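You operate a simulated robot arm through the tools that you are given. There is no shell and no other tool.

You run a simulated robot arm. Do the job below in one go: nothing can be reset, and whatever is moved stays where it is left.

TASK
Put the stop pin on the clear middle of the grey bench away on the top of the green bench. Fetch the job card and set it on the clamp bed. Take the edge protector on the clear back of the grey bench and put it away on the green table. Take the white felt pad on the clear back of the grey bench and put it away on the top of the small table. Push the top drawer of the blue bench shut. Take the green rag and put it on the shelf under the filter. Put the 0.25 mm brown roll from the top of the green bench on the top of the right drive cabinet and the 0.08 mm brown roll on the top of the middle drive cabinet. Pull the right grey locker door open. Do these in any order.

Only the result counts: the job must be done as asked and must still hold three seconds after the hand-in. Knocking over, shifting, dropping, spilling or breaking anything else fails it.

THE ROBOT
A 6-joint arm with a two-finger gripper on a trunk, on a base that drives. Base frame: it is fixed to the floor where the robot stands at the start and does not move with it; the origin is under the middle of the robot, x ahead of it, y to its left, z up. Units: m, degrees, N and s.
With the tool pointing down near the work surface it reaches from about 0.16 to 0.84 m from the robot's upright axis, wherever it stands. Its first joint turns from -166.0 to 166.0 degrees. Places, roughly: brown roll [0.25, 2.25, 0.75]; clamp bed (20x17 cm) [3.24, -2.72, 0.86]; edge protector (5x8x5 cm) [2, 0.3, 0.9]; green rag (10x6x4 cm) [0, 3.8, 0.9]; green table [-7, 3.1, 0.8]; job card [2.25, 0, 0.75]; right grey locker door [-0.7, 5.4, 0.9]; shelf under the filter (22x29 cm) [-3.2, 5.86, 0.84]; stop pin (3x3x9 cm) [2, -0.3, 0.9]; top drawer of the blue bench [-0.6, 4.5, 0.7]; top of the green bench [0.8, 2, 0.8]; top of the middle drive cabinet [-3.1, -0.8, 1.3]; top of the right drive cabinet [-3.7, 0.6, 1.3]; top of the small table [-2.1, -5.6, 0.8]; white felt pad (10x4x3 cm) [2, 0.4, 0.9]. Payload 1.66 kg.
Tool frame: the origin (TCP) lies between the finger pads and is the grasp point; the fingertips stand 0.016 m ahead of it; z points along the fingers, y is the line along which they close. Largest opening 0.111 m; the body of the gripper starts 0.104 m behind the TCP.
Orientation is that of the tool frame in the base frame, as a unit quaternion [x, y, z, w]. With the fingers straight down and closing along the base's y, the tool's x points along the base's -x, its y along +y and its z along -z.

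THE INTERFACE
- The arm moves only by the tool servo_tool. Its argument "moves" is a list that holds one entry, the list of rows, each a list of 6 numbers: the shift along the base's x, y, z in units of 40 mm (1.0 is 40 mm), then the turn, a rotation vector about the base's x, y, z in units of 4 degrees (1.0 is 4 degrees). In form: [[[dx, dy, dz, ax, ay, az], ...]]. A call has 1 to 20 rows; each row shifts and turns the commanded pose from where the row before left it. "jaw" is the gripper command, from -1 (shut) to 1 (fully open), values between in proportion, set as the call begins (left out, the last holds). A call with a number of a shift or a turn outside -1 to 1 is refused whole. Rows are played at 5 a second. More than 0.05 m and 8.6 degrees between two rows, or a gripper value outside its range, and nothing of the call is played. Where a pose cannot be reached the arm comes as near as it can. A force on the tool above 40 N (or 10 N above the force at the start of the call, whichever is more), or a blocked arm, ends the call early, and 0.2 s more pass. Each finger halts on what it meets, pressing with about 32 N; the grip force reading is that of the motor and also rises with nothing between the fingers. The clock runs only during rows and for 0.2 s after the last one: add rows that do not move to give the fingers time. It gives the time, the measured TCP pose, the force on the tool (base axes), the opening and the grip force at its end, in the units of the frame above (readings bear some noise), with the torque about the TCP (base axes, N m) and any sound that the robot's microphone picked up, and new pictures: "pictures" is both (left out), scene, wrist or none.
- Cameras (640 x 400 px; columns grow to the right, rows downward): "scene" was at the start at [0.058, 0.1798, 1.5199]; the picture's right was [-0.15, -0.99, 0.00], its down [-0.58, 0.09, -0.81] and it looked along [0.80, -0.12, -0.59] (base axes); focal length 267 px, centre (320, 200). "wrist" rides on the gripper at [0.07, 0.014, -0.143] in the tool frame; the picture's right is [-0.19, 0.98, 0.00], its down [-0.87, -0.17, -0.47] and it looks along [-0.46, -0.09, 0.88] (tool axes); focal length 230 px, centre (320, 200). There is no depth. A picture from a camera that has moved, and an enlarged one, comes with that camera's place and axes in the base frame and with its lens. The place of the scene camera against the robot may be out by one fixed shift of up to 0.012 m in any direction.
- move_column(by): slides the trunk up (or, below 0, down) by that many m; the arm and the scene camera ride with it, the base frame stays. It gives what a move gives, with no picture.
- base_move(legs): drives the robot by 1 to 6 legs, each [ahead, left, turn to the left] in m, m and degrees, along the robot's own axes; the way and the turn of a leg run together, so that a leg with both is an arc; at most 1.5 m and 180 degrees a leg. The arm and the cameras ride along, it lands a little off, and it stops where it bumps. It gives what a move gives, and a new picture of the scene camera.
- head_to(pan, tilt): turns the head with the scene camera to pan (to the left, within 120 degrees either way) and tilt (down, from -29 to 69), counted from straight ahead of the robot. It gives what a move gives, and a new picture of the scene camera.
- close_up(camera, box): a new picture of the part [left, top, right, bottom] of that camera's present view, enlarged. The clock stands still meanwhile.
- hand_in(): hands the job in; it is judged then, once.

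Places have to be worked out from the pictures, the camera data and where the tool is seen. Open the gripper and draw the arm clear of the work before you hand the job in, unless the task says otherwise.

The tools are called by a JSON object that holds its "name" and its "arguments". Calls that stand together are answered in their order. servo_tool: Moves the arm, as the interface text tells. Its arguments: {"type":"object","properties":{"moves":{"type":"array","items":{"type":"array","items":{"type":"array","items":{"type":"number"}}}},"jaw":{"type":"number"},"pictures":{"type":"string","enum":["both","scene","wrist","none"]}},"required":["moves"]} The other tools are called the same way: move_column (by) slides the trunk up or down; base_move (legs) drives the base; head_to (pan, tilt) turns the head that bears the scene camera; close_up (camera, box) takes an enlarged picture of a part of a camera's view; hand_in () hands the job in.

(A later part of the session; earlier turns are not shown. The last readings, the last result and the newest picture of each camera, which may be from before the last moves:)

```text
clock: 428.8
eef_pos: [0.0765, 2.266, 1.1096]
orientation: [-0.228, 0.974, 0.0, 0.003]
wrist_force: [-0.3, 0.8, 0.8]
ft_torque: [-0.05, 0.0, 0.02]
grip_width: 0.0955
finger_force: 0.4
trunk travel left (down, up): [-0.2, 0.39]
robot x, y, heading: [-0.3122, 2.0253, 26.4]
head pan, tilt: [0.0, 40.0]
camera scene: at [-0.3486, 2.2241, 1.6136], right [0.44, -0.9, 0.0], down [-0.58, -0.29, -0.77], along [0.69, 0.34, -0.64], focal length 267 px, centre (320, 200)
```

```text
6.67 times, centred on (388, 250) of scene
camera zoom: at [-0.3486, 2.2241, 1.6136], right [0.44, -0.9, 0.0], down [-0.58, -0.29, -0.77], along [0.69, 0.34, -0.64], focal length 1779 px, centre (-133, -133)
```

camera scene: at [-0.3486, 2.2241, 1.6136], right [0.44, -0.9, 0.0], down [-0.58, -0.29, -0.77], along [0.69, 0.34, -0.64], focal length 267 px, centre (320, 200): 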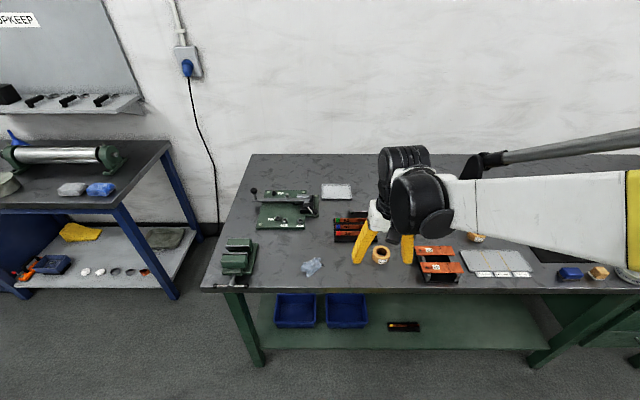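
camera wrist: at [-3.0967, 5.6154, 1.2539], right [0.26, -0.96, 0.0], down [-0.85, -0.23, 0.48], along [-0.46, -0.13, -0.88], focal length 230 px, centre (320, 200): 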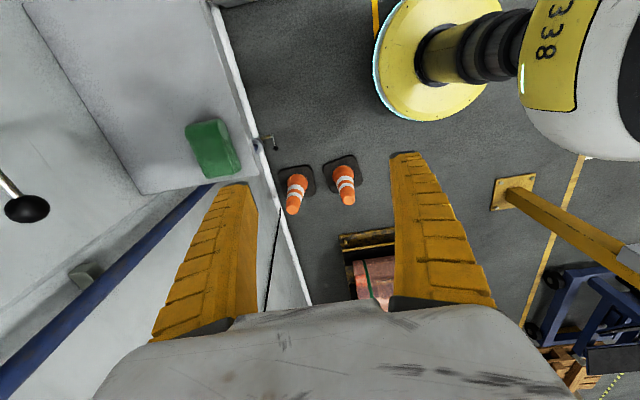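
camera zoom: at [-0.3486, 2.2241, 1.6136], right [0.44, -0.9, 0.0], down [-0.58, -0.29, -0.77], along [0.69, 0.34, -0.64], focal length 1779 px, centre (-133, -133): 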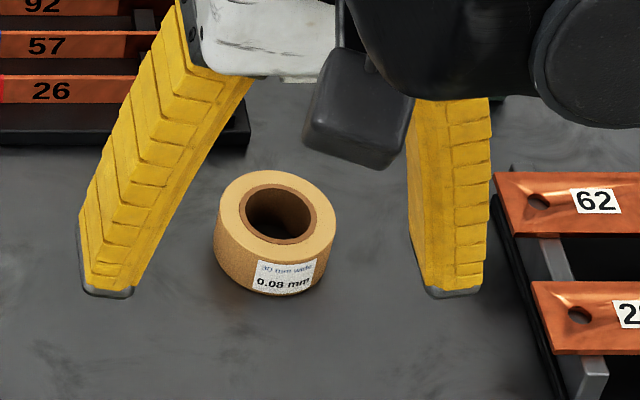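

The label confirms 0.08 mm; centre ≈ (0.281, 2.292). I move over it and down.

{"name": "servo_tool", "arguments": {"moves": [[[0.73, 0.093, -0.534, 0, 0, 0], [0.73, 0.093, -0.534, 0, 0, 0], [0.73, 0.093, -0.534, 0, 0, 0], [0.73, 0.093, -0.534, 0, 0, 0], [0.73, 0.093, -0.534, 0, 0, 0], [0.73, 0.093, -0.534, 0, 0, 0], [0.73, 0.093, -0.534, 0, 0, 0], [0, 0, 0, 0, 0, 0]]], "jaw": 0.5, "pictures": "wrist"}}

{"name": "close_up", "arguments": {"camera": "wrist", "box": [220, 100, 412, 220]}}

```text
clock: 430.6
eef_pos: [0.2816, 2.2924, 0.9597]
orientation: [-0.228, 0.974, -0.001, 0.003]
wrist_force: [-0.2, 0.4, 0.4]
ft_torque: [-0.01, 0.0, -0.02]
grip_width: 0.0843
finger_force: 1.1
trunk travel left (down, up): [-0.2, 0.39]
robot x, y, heading: [-0.3097, 2.0185, 26.4]
head pan, tilt: [0.0, 40.0]
camera wrist: at [0.2119, 2.2739, 1.103], right [-0.27, 0.96, 0.0], down [0.85, 0.23, 0.48], along [0.46, 0.13, -0.88], focal length 230 px, centre (320, 200)
```

wrist: 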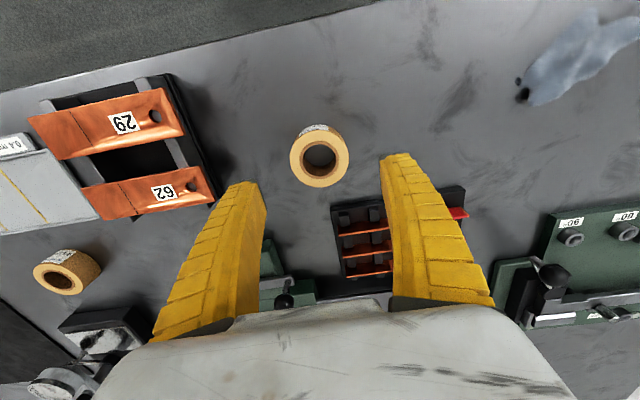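

```text
3.33 times, centred on (316, 160) of wrist
camera zoom: at [0.2119, 2.2739, 1.103], right [-0.27, 0.96, 0.0], down [0.85, 0.23, 0.48], along [0.46, 0.13, -0.88], focal length 767 px, centre (333, 333)
```

zoom: 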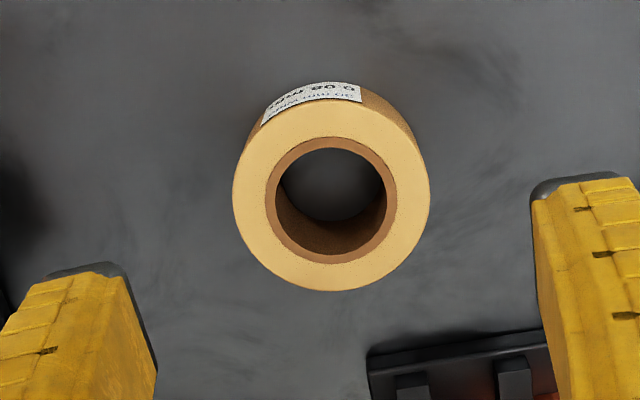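

Alignment is exact. I descend to z≈0.869 and close.

{"name": "servo_tool", "arguments": {"moves": [[[0, 0, -0.6, 0, 0, 0], [0, 0, -0.6, 0, 0, 0], [0, 0, -0.6, 0, 0, 0], [0, 0, -0.4, 0, 0, 0], [0, 0, 0, 0, 0, 0]]], "pictures": "none"}}

{"name": "servo_tool", "arguments": {"moves": [[[0, 0, -0.06, 0, 0, 0], [0, 0, 0, 0, 0, 0]]], "pictures": "none"}}

{"name": "servo_tool", "arguments": {"moves": [[[0, 0, 0, 0, 0, 0], [0, 0, 0, 0, 0, 0], [0, 0, 0, 0, 0, 0], [0, 0, 0, 0, 0, 0]]], "jaw": -1, "pictures": "wrist"}}

```text
clock: 431.8
eef_pos: [0.2814, 2.2919, 0.8728]
orientation: [-0.228, 0.974, -0.001, 0.003]
wrist_force: [0.3, -0.2, 1.0]
ft_torque: [0.03, -0.01, 0.0]
grip_width: 0.0845
finger_force: 1.4
trunk travel left (down, up): [-0.2, 0.39]
robot x, y, heading: [-0.3118, 2.0275, 26.5]
head pan, tilt: [0.0, 40.0]
```

```text
clock: 432.4
eef_pos: [0.2807, 2.2915, 0.8691]
orientation: [-0.228, 0.974, 0.0, 0.003]
wrist_force: [0.2, 0.0, -0.3]
ft_torque: [-0.01, -0.01, -0.03]
grip_width: 0.0846
finger_force: 1.1
trunk travel left (down, up): [-0.2, 0.39]
robot x, y, heading: [-0.3157, 2.0227, 26.4]
head pan, tilt: [0.0, 40.0]
```

```text
clock: 433.4
eef_pos: [0.2814, 2.2923, 0.8693]
orientation: [-0.228, 0.974, -0.001, 0.003]
wrist_force: [0.2, -0.2, -0.9]
ft_torque: [0.04, 0.01, -0.03]
grip_width: 0.0547
finger_force: 31.6
trunk travel left (down, up): [-0.2, 0.39]
robot x, y, heading: [-0.3126, 2.0231, 26.3]
head pan, tilt: [0.0, 40.0]
camera wrist: at [0.2115, 2.2731, 1.0126], right [-0.27, 0.96, 0.0], down [0.85, 0.23, 0.48], along [0.46, 0.13, -0.88], focal length 230 px, centre (320, 200)
```

wrist: 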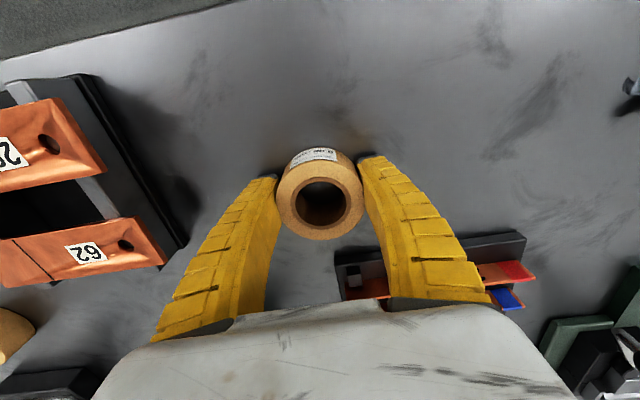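

0.08 mm roll held. I lift, retract, raise the trunk, and drive backward along the known corridor to the back aisle.

{"name": "servo_tool", "arguments": {"moves": [[[0, 0, 0.5, 0, 0, 0], [0, 0, 1, 0, 0, 0], [0, 0, 1, 0, 0, 0], [0, 0, 1, 0, 0, 0], [0, 0, 1, 0, 0, 0], [0, 0, 1, 0, 0, 0], [-0.85, -0.42, 0.2, 0, 0, 0], [-0.85, -0.42, 0.2, 0, 0, 0], [-0.85, -0.42, 0.2, 0, 0, 0], [-0.85, -0.42, 0.2, 0, 0, 0], [-0.85, -0.42, 0.2, 0, 0, 0], [-0.85, -0.42, 0.2, 0, 0, 0]]], "pictures": "none"}}

{"name": "move_column", "arguments": {"by": 0.25}}

{"name": "base_move", "arguments": {"legs": [[-0.6, 0, 0], [0, 1.4, 0], [0, 0.5, 0]]}}

```text
clock: 435.9
eef_pos: [0.0747, 2.1908, 1.1386]
orientation: [-0.229, 0.974, 0.0, 0.004]
wrist_force: [-0.5, -0.3, -0.1]
ft_torque: [0.02, -0.02, -0.01]
grip_width: 0.0542
finger_force: 32.4
trunk travel left (down, up): [-0.2, 0.39]
robot x, y, heading: [-0.3116, 2.0239, 26.4]
head pan, tilt: [0.0, 40.0]
```

```text
clock: 438.5
eef_pos: [0.0768, 2.1918, 1.3885]
orientation: [-0.229, 0.974, -0.001, 0.003]
wrist_force: [0.0, -0.2, 0.3]
ft_torque: [-0.01, 0.0, -0.01]
grip_width: 0.054
finger_force: 32.8
trunk travel left (down, up): [-0.45, 0.14]
robot x, y, heading: [-0.3146, 2.0225, 26.5]
head pan, tilt: [0.0, 40.0]
```

```text
clock: 451.0
eef_pos: [-1.2665, 3.6109, 1.3882]
orientation: [-0.214, 0.977, 0.0, 0.003]
wrist_force: [-0.6, 0.9, -0.5]
ft_torque: [-0.01, 0.01, -0.01]
grip_width: 0.0526
finger_force: 32.4
trunk travel left (down, up): [-0.45, 0.14]
robot x, y, heading: [-1.6639, 3.458, 24.5]
head pan, tilt: [0.0, 40.0]
camera scene: at [-1.6908, 3.6566, 1.8635], right [0.42, -0.91, 0.0], down [-0.58, -0.27, -0.77], along [0.7, 0.32, -0.64], focal length 267 px, centre (320, 200)
```

scene: 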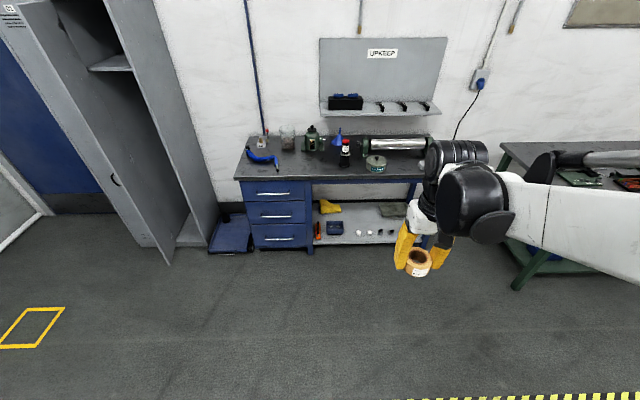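

I align the heading and drive backward along the corridor in two stages.

{"name": "base_move", "arguments": {"legs": [[0, 0.02, 2.1], [-1.3, 0, 0], [-1.0, 0, 0]]}}

```text
clock: 462.7
eef_pos: [-3.3431, 2.627, 1.3896]
orientation: [-0.228, 0.974, -0.001, 0.002]
wrist_force: [0.4, -0.2, -0.7]
ft_torque: [0.0, 0.01, 0.03]
grip_width: 0.0525
finger_force: 31.9
trunk travel left (down, up): [-0.45, 0.14]
robot x, y, heading: [-3.7353, 2.4545, 26.2]
head pan, tilt: [0.0, 40.0]
camera scene: at [-3.7683, 2.6587, 1.8636], right [0.44, -0.9, 0.0], down [-0.58, -0.28, -0.77], along [0.69, 0.34, -0.64], focal length 267 px, centre (320, 200)
```

scene: 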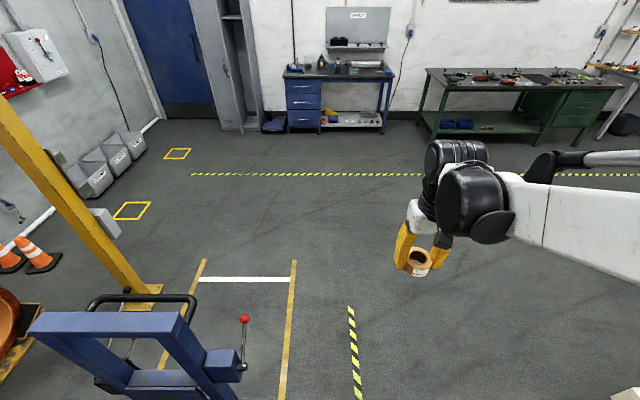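

{"name": "base_move", "arguments": {"legs": [[-1.2, 0, 0.4], [-0.72, 0, 0]]}}

```text
clock: 472.3
eef_pos: [-5.0512, 1.7698, 1.3889]
orientation: [-0.243, 0.97, 0.0, 0.003]
wrist_force: [0.3, -0.1, -0.9]
ft_torque: [0.01, 0.04, 0.02]
grip_width: 0.0525
finger_force: 32.3
trunk travel left (down, up): [-0.45, 0.14]
robot x, y, heading: [-5.4384, 1.5889, 28.4]
head pan, tilt: [0.0, 40.0]
camera scene: at [-5.4787, 1.7896, 1.8636], right [0.47, -0.88, 0.0], down [-0.57, -0.3, -0.77], along [0.68, 0.36, -0.64], focal length 267 px, centre (320, 200)
```

scene: 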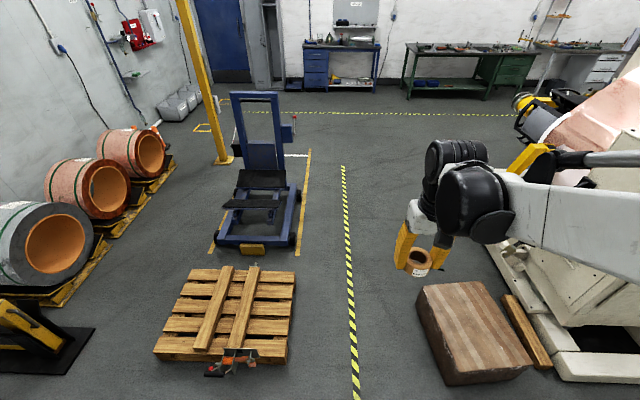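

I straighten and drive right along the back aisle toward the middle cabinet.

{"name": "base_move", "arguments": {"legs": [[0, 0, -1.8], [0, -1.4, 0], [0, -1.4, 0]]}}

{"name": "head_to", "arguments": {"pan": -15, "tilt": 35}}

```text
clock: 486.2
eef_pos: [-3.7951, -0.7485, 1.3888]
orientation: [-0.238, 0.971, 0.0, 0.002]
wrist_force: [1.1, 0.0, -0.7]
ft_torque: [0.05, -0.01, 0.0]
grip_width: 0.0524
finger_force: 31.8
trunk travel left (down, up): [-0.45, 0.14]
robot x, y, heading: [-4.1827, -0.9271, 27.6]
head pan, tilt: [0.0, 40.0]
camera scene: at [-4.2207, -0.7249, 1.8636], right [0.46, -0.89, 0.0], down [-0.57, -0.3, -0.77], along [0.68, 0.36, -0.64], focal length 267 px, centre (320, 200)
```

scene: 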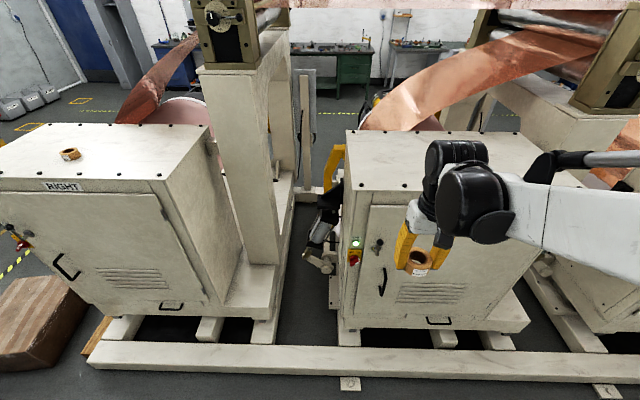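

```text
clock: 487.0
eef_pos: [-3.7941, -0.7476, 1.3882]
orientation: [-0.238, 0.971, -0.001, 0.003]
wrist_force: [0.2, -0.5, 0.3]
ft_torque: [0.0, -0.03, 0.0]
grip_width: 0.0525
finger_force: 32.1
trunk travel left (down, up): [-0.45, 0.14]
robot x, y, heading: [-4.1815, -0.9249, 27.6]
head pan, tilt: [-15.0, 35.0]
camera scene: at [-4.2103, -0.7445, 1.8711], right [0.22, -0.98, 0.0], down [-0.56, -0.13, -0.82], along [0.8, 0.18, -0.57], focal length 267 px, centre (320, 200)
```

scene: 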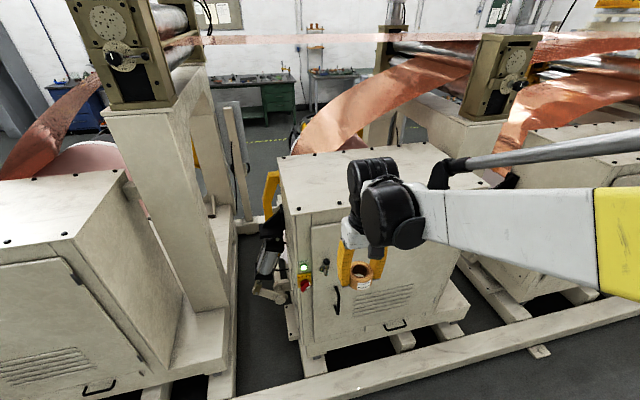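

The next cabinet over is the middle one, its top centred near s 3.14, p 0.74. I move right 0.3 m and ahead 0.35 m, and read its label.

{"name": "base_move", "arguments": {"legs": [[0, -0.3, -1], [0.34, 0, 0]]}}

{"name": "head_to", "arguments": {"pan": 0, "tilt": 40}}

```text
clock: 490.9
eef_pos: [-3.3492, -0.8651, 1.3885]
orientation: [-0.231, 0.973, 0.001, 0.003]
wrist_force: [0.8, 0.4, 0.1]
ft_torque: [0.0, 0.0, -0.01]
grip_width: 0.0528
finger_force: 32.5
trunk travel left (down, up): [-0.45, 0.14]
robot x, y, heading: [-3.7424, -1.0367, 26.8]
head pan, tilt: [-15.0, 35.0]
camera scene: at [-3.7642, -0.8562, 1.8711], right [0.2, -0.98, 0.0], down [-0.56, -0.12, -0.82], along [0.8, 0.17, -0.57], focal length 267 px, centre (320, 200)
```

scene: 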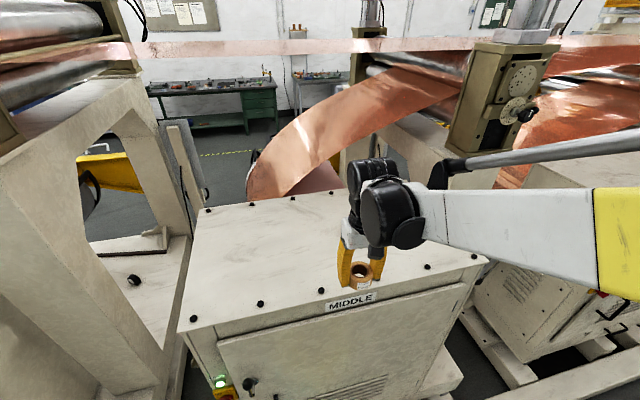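

```text
clock: 491.7
eef_pos: [-3.3506, -0.8657, 1.3892]
orientation: [-0.232, 0.973, 0.0, 0.002]
wrist_force: [0.3, 0.5, -0.9]
ft_torque: [0.03, 0.0, 0.0]
grip_width: 0.0526
finger_force: 32.0
trunk travel left (down, up): [-0.45, 0.14]
robot x, y, heading: [-3.7422, -1.0365, 26.7]
head pan, tilt: [0.0, 40.0]
camera scene: at [-3.7757, -0.8365, 1.8636], right [0.45, -0.89, 0.0], down [-0.57, -0.29, -0.77], along [0.68, 0.34, -0.64], focal length 267 px, centre (320, 200)
```

scene: 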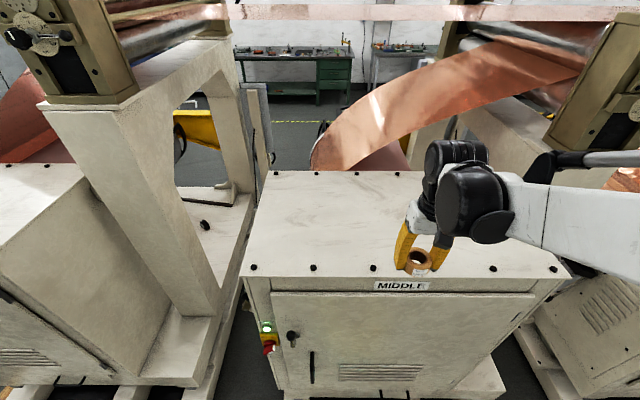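

The MIDDLE label is confirmed. I extend 0.19 m over the top and lower toward contact.

{"name": "servo_tool", "arguments": {"moves": [[[0.86, 0.464, 0, 0, 0, 0], [0.86, 0.464, 0, 0, 0, 0], [0.86, 0.464, 0, 0, 0, 0], [0.86, 0.464, 0, 0, 0, 0], [0.86, 0.464, 0, 0, 0, 0], [0, 0, -0.6, 0, 0, 0], [0, 0, -0.6, 0, 0, 0], [0, 0, 0, 0, 0, 0]]], "pictures": "both"}}

{"name": "servo_tool", "arguments": {"moves": [[[0, 0, -0.2, 0, 0, 0], [0, 0, -0.1, 0, 0, 0], [0, 0, 0, 0, 0, 0]]], "pictures": "none"}}

{"name": "servo_tool", "arguments": {"moves": [[[0, 0, -0.1, 0, 0, 0], [0, 0, 0, 0, 0, 0]]], "pictures": "none"}}

```text
clock: 493.5
eef_pos: [-3.1779, -0.7732, 1.3423]
orientation: [-0.231, 0.973, 0.0, 0.004]
wrist_force: [-0.7, 0.8, 0.6]
ft_torque: [0.01, 0.02, 0.01]
grip_width: 0.0526
finger_force: 32.0
trunk travel left (down, up): [-0.45, 0.14]
robot x, y, heading: [-3.7404, -1.0387, 26.5]
head pan, tilt: [0.0, 40.0]
camera scene: at [-3.7763, -0.8368, 1.8637], right [0.45, -0.89, 0.0], down [-0.57, -0.29, -0.77], along [0.68, 0.34, -0.64], focal length 267 px, centre (320, 200)
camera wrist: at [-3.2483, -0.7924, 1.4854], right [-0.27, 0.96, 0.0], down [0.85, 0.24, 0.48], along [0.46, 0.13, -0.88], focal length 230 px, centre (320, 200)
```

scene: 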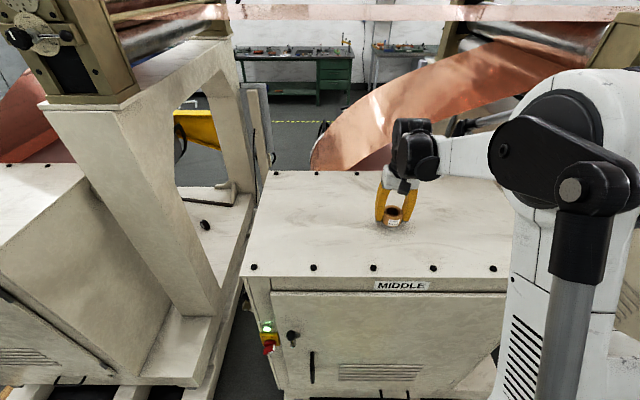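
wrist: 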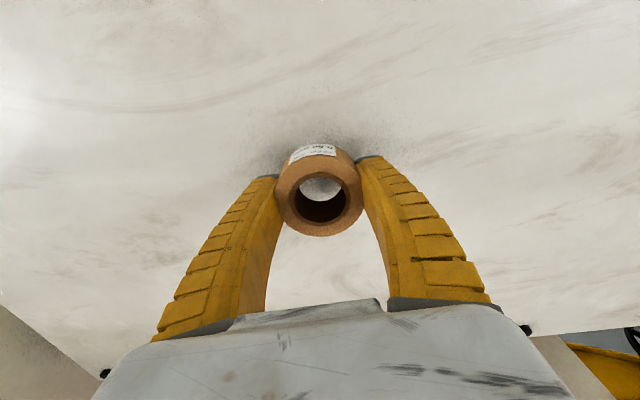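

```text
clock: 494.3
eef_pos: [-3.1769, -0.7715, 1.3294]
orientation: [-0.231, 0.973, 0.001, 0.002]
wrist_force: [0.1, -0.5, -0.1]
ft_torque: [0.01, 0.02, -0.01]
grip_width: 0.0524
finger_force: 31.1
trunk travel left (down, up): [-0.45, 0.14]
robot x, y, heading: [-3.74, -1.0409, 26.7]
head pan, tilt: [0.0, 40.0]
```

```text
clock: 494.9
eef_pos: [-3.1772, -0.7724, 1.3245]
orientation: [-0.231, 0.973, 0.0, 0.003]
wrist_force: [-0.2, -0.4, 0.2]
ft_torque: [-0.03, 0.0, 0.0]
grip_width: 0.0526
finger_force: 31.6
trunk travel left (down, up): [-0.45, 0.14]
robot x, y, heading: [-3.7416, -1.0377, 26.9]
head pan, tilt: [0.0, 40.0]
```

{"name": "servo_tool", "arguments": {"moves": [[[0, 0, -0.1, 0, 0, 0], [0, 0, 0, 0, 0, 0]]], "pictures": "none"}}

{"name": "servo_tool", "arguments": {"moves": [[[0, 0, -0.06, 0, 0, 0], [0, 0, 0, 0, 0, 0]]], "pictures": "none"}}

```text
clock: 495.5
eef_pos: [-3.177, -0.773, 1.3216]
orientation: [-0.23, 0.973, 0.0, 0.003]
wrist_force: [0.4, -0.3, -1.0]
ft_torque: [0.0, 0.04, 0.05]
grip_width: 0.0525
finger_force: 31.3
trunk travel left (down, up): [-0.45, 0.14]
robot x, y, heading: [-3.7363, -1.0367, 26.7]
head pan, tilt: [0.0, 40.0]
```

```text
clock: 496.1
eef_pos: [-3.1775, -0.7719, 1.3189]
orientation: [-0.231, 0.973, 0.0, 0.003]
wrist_force: [2.6, 2.0, 8.2]
ft_torque: [0.07, -0.21, 0.02]
grip_width: 0.0522
finger_force: 31.8
trunk travel left (down, up): [-0.45, 0.14]
robot x, y, heading: [-3.7399, -1.0424, 26.8]
head pan, tilt: [0.0, 40.0]
```

Contact (8 N) at z 1.319. I release and rise.

{"name": "servo_tool", "arguments": {"moves": [[[0, 0, 0, 0, 0, 0], [0, 0, 0, 0, 0, 0], [0, 0, 0, 0, 0, 0], [0, 0, 0.5, 0, 0, 0], [0, 0, 1, 0, 0, 0], [0, 0, 1, 0, 0, 0], [0, 0, 1, 0, 0, 0], [-0.85, -0.43, 0, 0, 0, 0], [-0.85, -0.43, 0, 0, 0, 0], [-0.85, -0.43, 0, 0, 0, 0], [-0.85, -0.43, 0, 0, 0, 0], [-0.85, -0.43, 0, 0, 0, 0]]], "jaw": 0.5}}

{"name": "close_up", "arguments": {"camera": "scene", "box": [310, 170, 470, 270]}}

```text
clock: 498.7
eef_pos: [-3.3489, -0.858, 1.4593]
orientation: [-0.231, 0.973, 0.0, 0.004]
wrist_force: [-0.7, -0.9, -0.3]
ft_torque: [0.02, -0.04, -0.01]
grip_width: 0.0845
finger_force: 0.6
trunk travel left (down, up): [-0.45, 0.14]
robot x, y, heading: [-3.7392, -1.0398, 26.9]
head pan, tilt: [0.0, 40.0]
camera scene: at [-3.7775, -0.8372, 1.8637], right [0.45, -0.89, 0.0], down [-0.57, -0.29, -0.77], along [0.69, 0.34, -0.64], focal length 267 px, centre (320, 200)
camera wrist: at [-3.4188, -0.8778, 1.6021], right [-0.27, 0.96, 0.0], down [0.85, 0.24, 0.48], along [0.46, 0.13, -0.88], focal length 230 px, centre (320, 200)
```

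scene: 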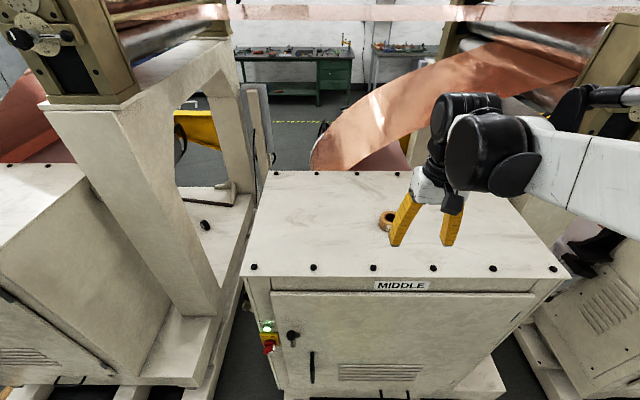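
wrist: 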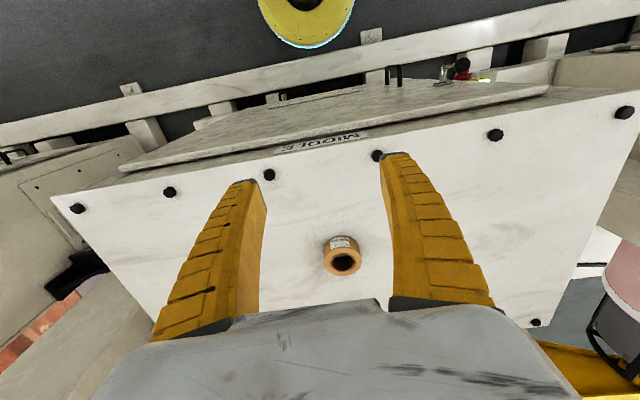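

```text
4.00 times, centred on (390, 220) of scene
camera zoom: at [-3.7775, -0.8372, 1.8637], right [0.45, -0.89, 0.0], down [-0.57, -0.29, -0.77], along [0.69, 0.34, -0.64], focal length 1067 px, centre (40, 120)
```

zoom: 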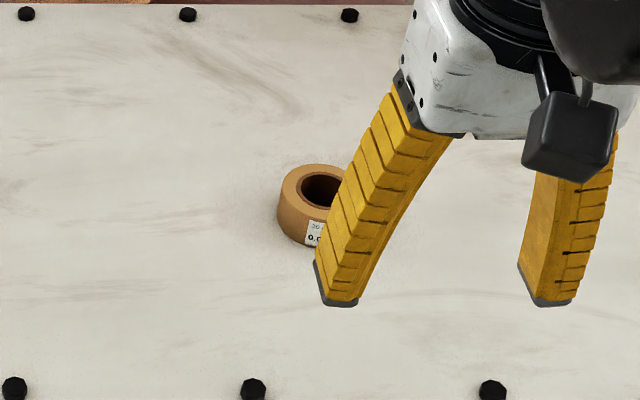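

Both rolls are placed. Now I return via the back aisle and corridor to the grey bench for the edge protector.

{"name": "base_move", "arguments": {"legs": [[-0.36, 0, 0], [0, 1.5, 0], [0, 1.5, 0]]}}

```text
clock: 515.0
eef_pos: [-4.9904, 1.6665, 1.4586]
orientation: [-0.233, 0.972, 0.0, 0.003]
wrist_force: [-0.1, -0.3, 0.1]
ft_torque: [0.0, -0.01, -0.01]
grip_width: 0.0845
finger_force: 0.5
trunk travel left (down, up): [-0.45, 0.14]
robot x, y, heading: [-5.3848, 1.4847, 26.9]
head pan, tilt: [0.0, 40.0]
camera scene: at [-5.4195, 1.686, 1.8636], right [0.45, -0.89, 0.0], down [-0.57, -0.29, -0.77], along [0.68, 0.35, -0.64], focal length 267 px, centre (320, 200)
```

scene: 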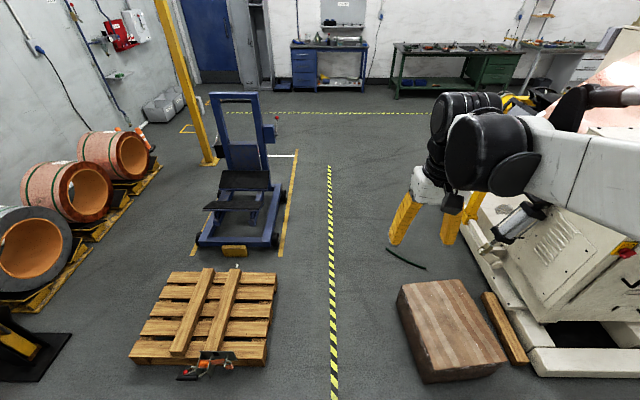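

{"name": "base_move", "arguments": {"legs": [[0, 0.13, -0.3], [1.5, 0, 0], [1.5, 0, 0], [1.15, 0, 0]]}}

{"name": "base_move", "arguments": {"legs": [[0, -1.5, 0], [0, -1.5, 0], [0, -1.3, 0]]}}

```text
clock: 535.8
eef_pos: [-1.3198, 3.6224, 1.4604]
orientation: [-0.225, 0.974, 0.0, 0.003]
wrist_force: [-0.8, -0.4, 0.6]
ft_torque: [0.02, 0.01, 0.02]
grip_width: 0.0844
finger_force: 0.6
trunk travel left (down, up): [-0.45, 0.14]
robot x, y, heading: [-1.7143, 3.4464, 25.9]
head pan, tilt: [0.0, 40.0]
camera scene: at [-1.7483, 3.6474, 1.8636], right [0.44, -0.9, 0.0], down [-0.58, -0.28, -0.77], along [0.69, 0.34, -0.64], focal length 267 px, centre (320, 200)
```

scene: 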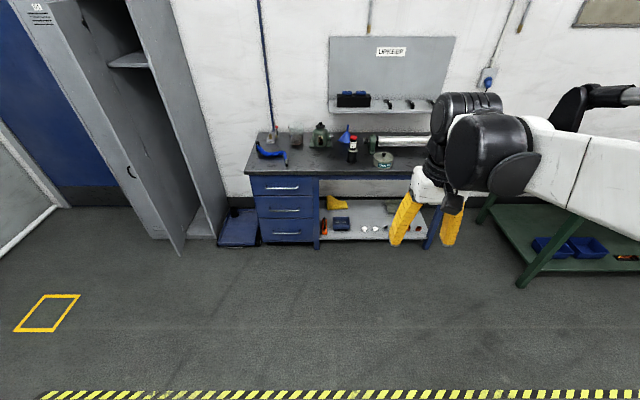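

```text
clock: 556.6
eef_pos: [0.461, -0.3585, 1.4588]
orientation: [-0.199, 0.98, -0.001, 0.003]
wrist_force: [0.5, -0.5, -0.6]
ft_torque: [-0.03, -0.02, -0.02]
grip_width: 0.0846
finger_force: 0.5
trunk travel left (down, up): [-0.45, 0.14]
robot x, y, heading: [0.0601, -0.5149, 23.1]
head pan, tilt: [0.0, 40.0]
camera scene: at [0.0345, -0.311, 1.8636], right [0.39, -0.92, 0.0], down [-0.59, -0.25, -0.77], along [0.7, 0.3, -0.64], focal length 267 px, centre (320, 200)
```

scene: 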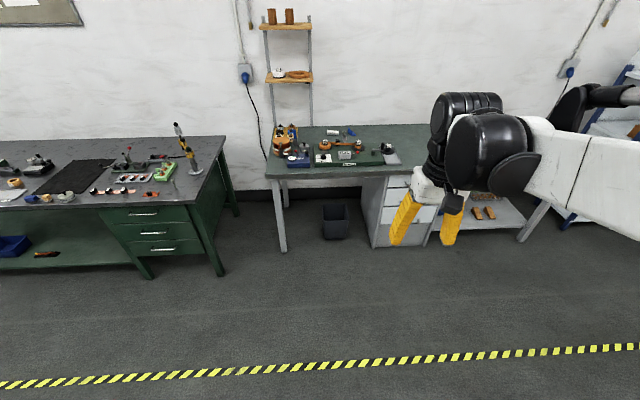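

I turn to face the grey bench squarely and approach opposite the edge protector.

{"name": "base_move", "arguments": {"legs": [[0, 0, 3.4], [0.95, -0.17, 0]]}}

{"name": "move_column", "arguments": {"by": -0.3}}

{"name": "head_to", "arguments": {"pan": 0, "tilt": 40}}

{"name": "close_up", "arguments": {"camera": "wrist", "box": [0, 0, 640, 400]}}

```text
clock: 562.0
eef_pos: [1.3816, -0.0719, 1.4587]
orientation: [-0.222, 0.975, 0.0, 0.002]
wrist_force: [0.5, 0.1, 0.2]
ft_torque: [0.01, 0.01, -0.03]
grip_width: 0.0846
finger_force: 1.0
trunk travel left (down, up): [-0.45, 0.14]
robot x, y, heading: [0.9829, -0.2478, 25.4]
head pan, tilt: [0.0, 40.0]
camera scene: at [0.9533, -0.0424, 1.8636], right [0.43, -0.9, 0.0], down [-0.58, -0.28, -0.77], along [0.69, 0.33, -0.64], focal length 267 px, centre (320, 200)
```

scene: 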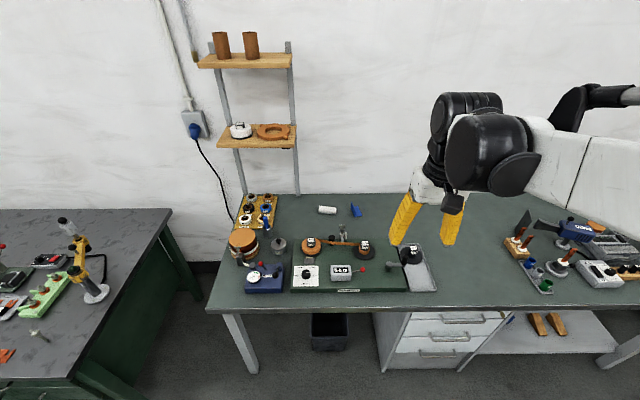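

```text
clock: 565.0
eef_pos: [1.3813, -0.0713, 1.1585]
orientation: [-0.221, 0.975, -0.001, 0.004]
wrist_force: [0.4, -0.8, 0.4]
ft_torque: [-0.02, 0.0, 0.03]
grip_width: 0.0845
finger_force: 0.9
trunk travel left (down, up): [-0.15, 0.44]
robot x, y, heading: [0.9836, -0.2445, 25.7]
head pan, tilt: [0.0, 40.0]
```

```text
clock: 565.6
eef_pos: [1.3811, -0.0713, 1.158]
orientation: [-0.221, 0.975, -0.001, 0.003]
wrist_force: [-0.1, -0.2, -0.9]
ft_torque: [0.0, 0.0, 0.0]
grip_width: 0.0846
finger_force: 0.7
trunk travel left (down, up): [-0.15, 0.44]
robot x, y, heading: [0.9849, -0.2449, 25.4]
head pan, tilt: [0.0, 40.0]
camera scene: at [0.9529, -0.0425, 1.5636], right [0.43, -0.9, 0.0], down [-0.58, -0.28, -0.77], along [0.69, 0.33, -0.64], focal length 267 px, centre (320, 200)
```

scene: 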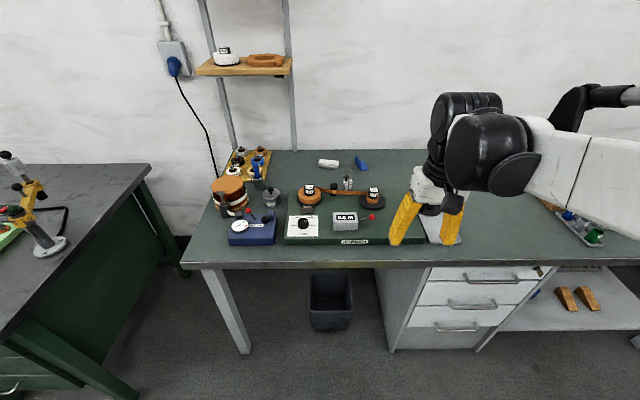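

```text
1.00 times, centred on (320, 200) of wrist (not enlarged: the box is as wide or as high as the picture)
camera zoom: at [1.3109, -0.0896, 1.3017], right [-0.25, 0.97, 0.0], down [0.85, 0.22, 0.48], along [0.46, 0.12, -0.88], focal length 230 px, centre (320, 200)
```

zoom: 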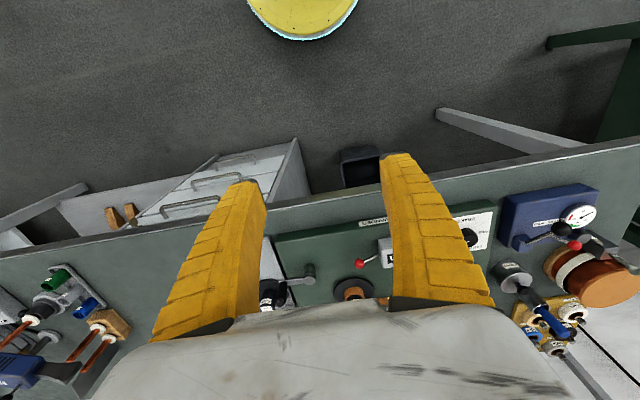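

I move ahead another 0.31 m to get the protector within reach.

{"name": "base_move", "arguments": {"legs": [[0.31, 0, 1.1]]}}

{"name": "close_up", "arguments": {"camera": "scene", "box": [300, 120, 428, 200]}}

{"name": "close_up", "arguments": {"camera": "wrist", "box": [0, 0, 640, 400]}}

```text
clock: 567.7
eef_pos: [1.6513, 0.0725, 1.1582]
orientation: [-0.232, 0.973, 0.001, 0.003]
wrist_force: [0.2, -0.3, -0.6]
ft_torque: [0.0, 0.03, 0.04]
grip_width: 0.0845
finger_force: 0.6
trunk travel left (down, up): [-0.15, 0.44]
robot x, y, heading: [1.2603, -0.1084, 26.8]
head pan, tilt: [0.0, 40.0]
camera scene: at [1.2222, 0.0919, 1.5635], right [0.45, -0.89, 0.0], down [-0.57, -0.29, -0.77], along [0.68, 0.35, -0.64], focal length 267 px, centre (320, 200)
```

scene: 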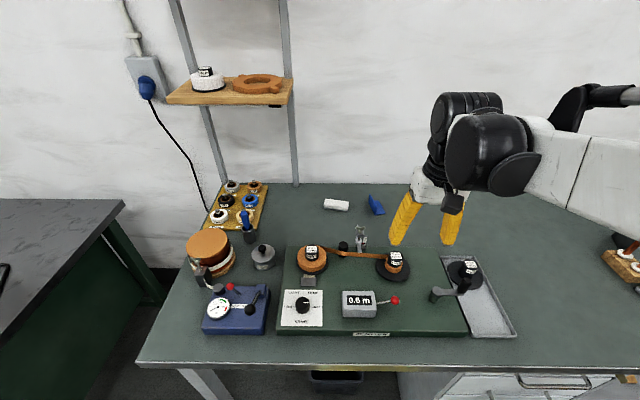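

```text
5.00 times, centred on (364, 160) of scene
camera zoom: at [1.2222, 0.0919, 1.5635], right [0.45, -0.89, 0.0], down [-0.57, -0.29, -0.77], along [0.68, 0.35, -0.64], focal length 1334 px, centre (100, 400)
```

zoom: 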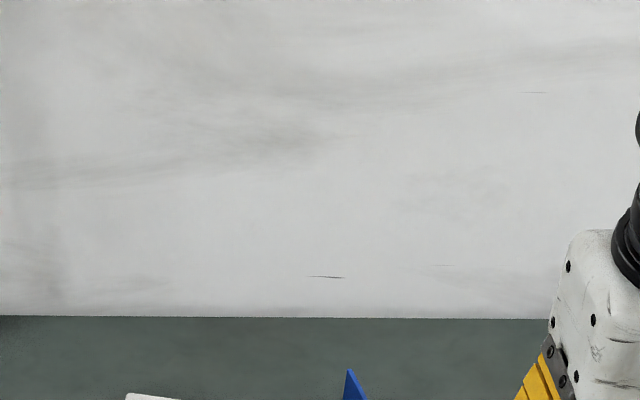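

```text
1.00 times, centred on (320, 200) of wrist (not enlarged: the box is as wide or as high as the picture)
camera zoom: at [1.5811, 0.0525, 1.3015], right [-0.27, 0.96, 0.0], down [0.85, 0.24, 0.48], along [0.46, 0.13, -0.88], focal length 230 px, centre (320, 200)
```

zoom: 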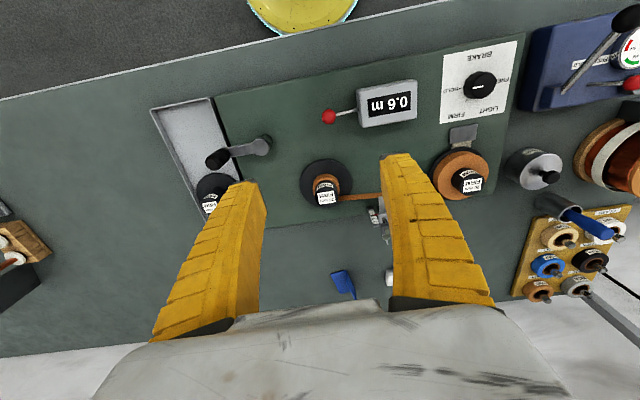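

{"name": "close_up", "arguments": {"camera": "scene", "box": [310, 180, 406, 240]}}

{"name": "close_up", "arguments": {"camera": "wrist", "box": [290, 250, 370, 300]}}

```text
6.67 times, centred on (358, 210) of scene
camera zoom: at [1.2222, 0.0919, 1.5635], right [0.45, -0.89, 0.0], down [-0.57, -0.29, -0.77], along [0.68, 0.35, -0.64], focal length 1779 px, centre (67, 133)
```

zoom: 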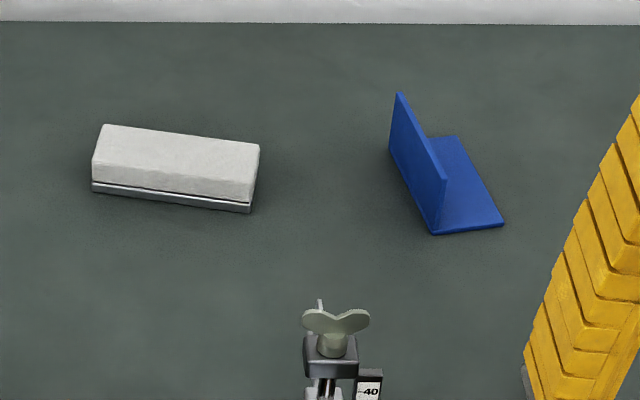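

```text
8.00 times, centred on (330, 275) of wrist
camera zoom: at [1.5811, 0.0525, 1.3015], right [-0.27, 0.96, 0.0], down [0.85, 0.24, 0.48], along [0.46, 0.13, -0.88], focal length 1841 px, centre (240, -400)
```

zoom: 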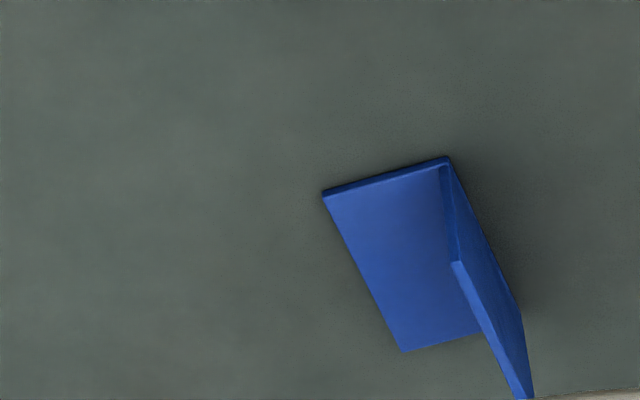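

The protector is an L-profile: its vertical plate stands along a line at about 37.5°, 11° off my tool. I'll grip the vertical plate near (2.003, 0.249). I move over it with an 11° yaw and a smaller jaw opening.

{"name": "servo_tool", "arguments": {"moves": [[[0.874, 0.436, -0.2, 0, 0, 0.27], [0.874, 0.436, -0.2, 0, 0, 0.27], [0.874, 0.436, -0.2, 0, 0, 0.27], [0.874, 0.436, -0.2, 0, 0, 0.27], [0.874, 0.436, -0.2, 0, 0, 0.27], [0.874, 0.436, -0.2, 0, 0, 0.27], [0.874, 0.436, -0.2, 0, 0, 0.27], [0.874, 0.436, -0.2, 0, 0, 0.27], [0.874, 0.436, -0.2, 0, 0, 0.27], [0.874, 0.436, -0.2, 0, 0, 0.27], [0, 0, 0, 0, 0, 0]]], "jaw": -0.1}}

{"name": "close_up", "arguments": {"camera": "wrist", "box": [240, 90, 400, 190]}}

```text
clock: 570.1
eef_pos: [2.0006, 0.245, 1.0798]
orientation: [-0.323, 0.946, 0.0, 0.002]
wrist_force: [0.2, 0.8, 0.6]
ft_torque: [-0.01, 0.02, -0.01]
grip_width: 0.0523
finger_force: 1.5
trunk travel left (down, up): [-0.15, 0.44]
robot x, y, heading: [1.2581, -0.1111, 27.1]
head pan, tilt: [0.0, 40.0]
camera scene: at [1.2214, 0.0915, 1.5637], right [0.45, -0.89, 0.0], down [-0.57, -0.29, -0.77], along [0.68, 0.35, -0.64], focal length 267 px, centre (320, 200)
camera wrist: at [1.9353, 0.2146, 1.2218], right [-0.45, 0.89, 0.0], down [0.78, 0.4, 0.48], along [0.43, 0.21, -0.88], focal length 230 px, centre (320, 200)
```

scene: 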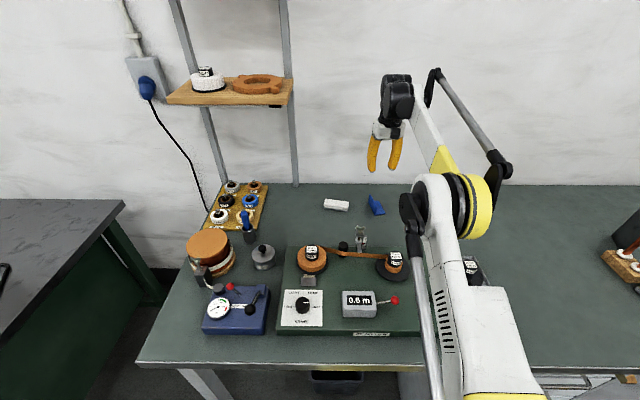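
wrist: 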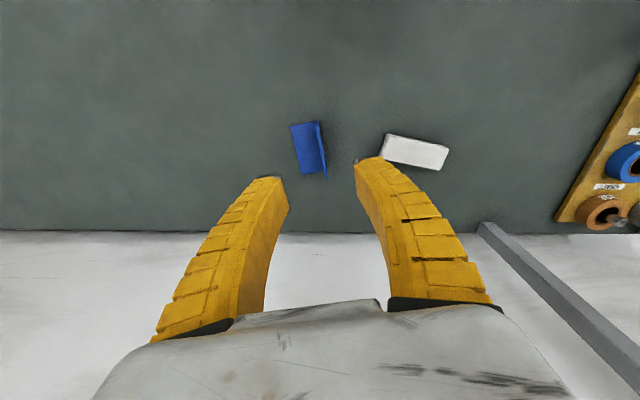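

```text
4.00 times, centred on (320, 140) of wrist
camera zoom: at [1.9353, 0.2146, 1.2218], right [-0.45, 0.89, 0.0], down [0.78, 0.4, 0.48], along [0.43, 0.21, -0.88], focal length 920 px, centre (320, 440)
```

zoom: 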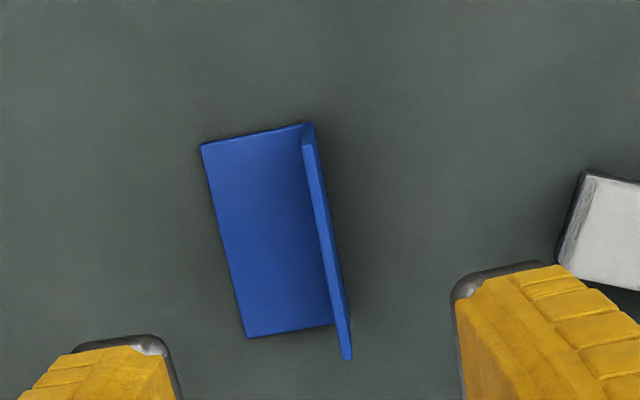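

The tool is aligned with the plate line (within 1 mm). I lower the trunk 0.11 m for more reach and shift 1.2 cm further along the plate.

{"name": "move_column", "arguments": {"by": -0.11}}

{"name": "servo_tool", "arguments": {"moves": [[[0.27, 0.22, 0, 0, 0, 0], [0, 0, -0.3, 0, 0, 0], [0, 0, 0, 0, 0, 0]]], "pictures": "wrist"}}

{"name": "close_up", "arguments": {"camera": "wrist", "box": [220, 120, 412, 240]}}

{"name": "close_up", "arguments": {"camera": "scene", "box": [310, 130, 438, 210]}}

```text
clock: 571.5
eef_pos: [1.9998, 0.2465, 0.9682]
orientation: [-0.323, 0.946, 0.0, 0.002]
wrist_force: [0.2, -0.3, 1.6]
ft_torque: [0.02, -0.01, -0.01]
grip_width: 0.0524
finger_force: 2.3
trunk travel left (down, up): [-0.04, 0.55]
robot x, y, heading: [1.2589, -0.1148, 26.9]
head pan, tilt: [0.0, 40.0]
```

```text
clock: 572.3
eef_pos: [2.0042, 0.2513, 0.9571]
orientation: [-0.323, 0.946, 0.0, 0.003]
wrist_force: [0.1, -0.2, 0.2]
ft_torque: [0.0, 0.01, 0.01]
grip_width: 0.0523
finger_force: 2.2
out of reach, approached as far as the arm can: row 1
trunk travel left (down, up): [-0.04, 0.55]
robot x, y, heading: [1.2596, -0.1122, 26.9]
head pan, tilt: [0.0, 40.0]
camera wrist: at [1.9396, 0.2191, 1.0996], right [-0.45, 0.89, 0.0], down [0.78, 0.4, 0.48], along [0.43, 0.21, -0.88], focal length 230 px, centre (320, 200)
```

wrist: 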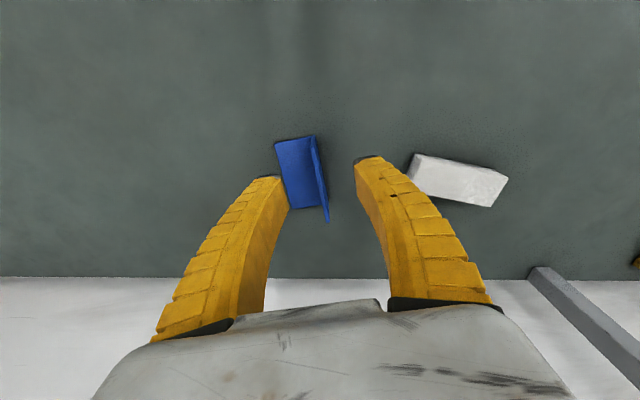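

```text
3.33 times, centred on (316, 180) of wrist
camera zoom: at [1.9396, 0.2191, 1.0996], right [-0.45, 0.89, 0.0], down [0.78, 0.4, 0.48], along [0.43, 0.21, -0.88], focal length 767 px, centre (333, 267)
```

zoom: 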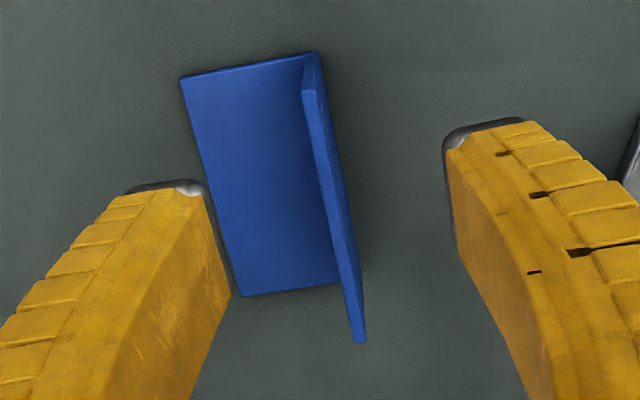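

```text
5.00 times, centred on (374, 170) of scene
camera zoom: at [1.2218, 0.0917, 1.4536], right [0.45, -0.89, 0.0], down [-0.57, -0.29, -0.77], along [0.68, 0.35, -0.64], focal length 1334 px, centre (50, 350)
```

zoom: 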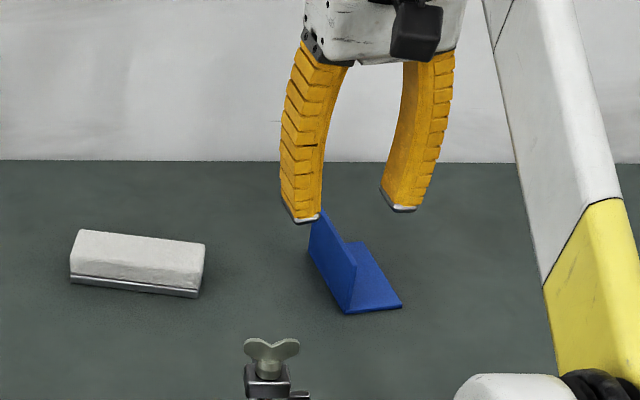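

Close enough: the pads will cover 1–4 cm of the plate. I descend to z≈0.889.

{"name": "servo_tool", "arguments": {"moves": [[[0, 0, -0.6, 0, 0, 0], [0, 0, -0.6, 0, 0, 0], [0, 0, -0.5, 0, 0, 0], [0, 0, 0, 0, 0, 0]]], "pictures": "wrist"}}

{"name": "close_up", "arguments": {"camera": "scene", "box": [310, 150, 438, 230]}}

```text
clock: 573.3
eef_pos: [2.0176, 0.2571, 0.8907]
orientation: [-0.324, 0.946, 0.0, 0.002]
wrist_force: [0.0, -1.0, 0.3]
ft_torque: [0.02, -0.02, 0.02]
grip_width: 0.0523
finger_force: 1.7
out of reach, approached as far as the arm can: row 1, 2, 3
trunk travel left (down, up): [-0.04, 0.55]
robot x, y, heading: [1.2554, -0.1091, 26.9]
head pan, tilt: [0.0, 40.0]
camera wrist: at [1.9532, 0.2252, 1.0342], right [-0.45, 0.89, 0.0], down [0.79, 0.4, 0.48], along [0.42, 0.21, -0.88], focal length 230 px, centre (320, 200)
```

wrist: 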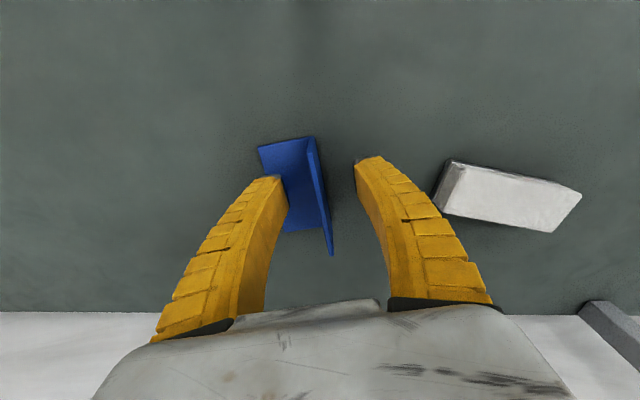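

```text
5.00 times, centred on (374, 190) of scene
camera zoom: at [1.2217, 0.0916, 1.4536], right [0.45, -0.89, 0.0], down [-0.57, -0.29, -0.77], along [0.68, 0.35, -0.64], focal length 1334 px, centre (50, 250)
```

zoom: 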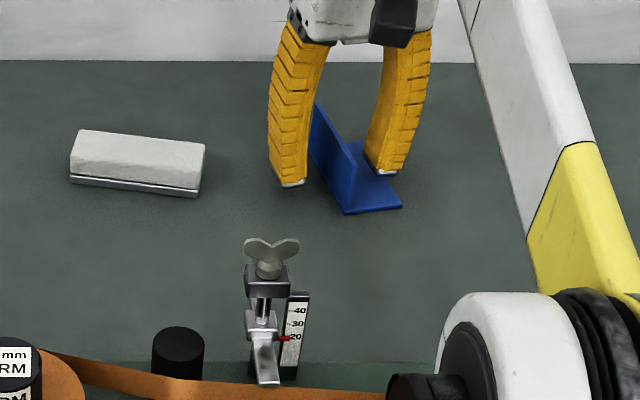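

The TCP is now at the plate's centre. I close the jaw on the vertical plate.

{"name": "servo_tool", "arguments": {"moves": [[[0, 0, 0, 0, 0, 0], [0, 0, 0, 0, 0, 0], [0, 0, 0, 0, 0, 0], [0, 0, 0, 0, 0, 0]]], "jaw": -1, "pictures": "wrist"}}

{"name": "close_up", "arguments": {"camera": "scene", "box": [310, 150, 438, 230]}}

```text
clock: 574.3
eef_pos: [2.0184, 0.2563, 0.8921]
orientation: [-0.323, 0.946, 0.001, 0.002]
wrist_force: [0.1, 0.7, 4.6]
ft_torque: [0.01, -0.03, 0.02]
grip_width: 0.0058
finger_force: 30.0
trunk travel left (down, up): [-0.04, 0.55]
robot x, y, heading: [1.2571, -0.1094, 26.7]
head pan, tilt: [0.0, 40.0]
camera wrist: at [1.9529, 0.2251, 1.0347], right [-0.45, 0.89, 0.0], down [0.79, 0.4, 0.48], along [0.42, 0.21, -0.88], focal length 230 px, centre (320, 200)
```

wrist: 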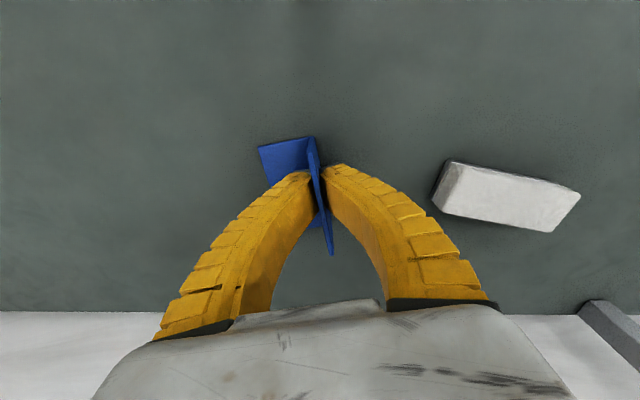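

```text
5.00 times, centred on (374, 190) of scene
camera zoom: at [1.2213, 0.0915, 1.4536], right [0.45, -0.89, 0.0], down [-0.57, -0.29, -0.77], along [0.68, 0.35, -0.64], focal length 1334 px, centre (50, 250)
```

zoom: 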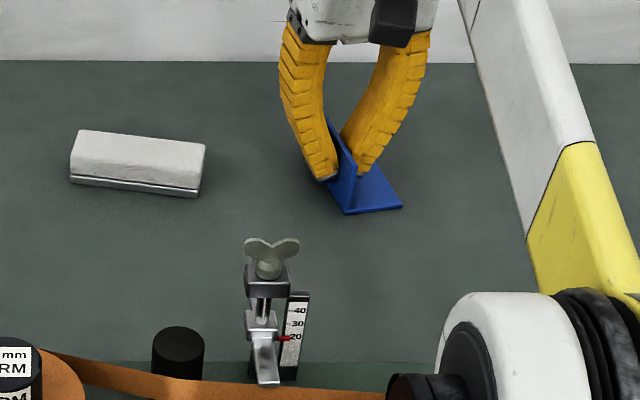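

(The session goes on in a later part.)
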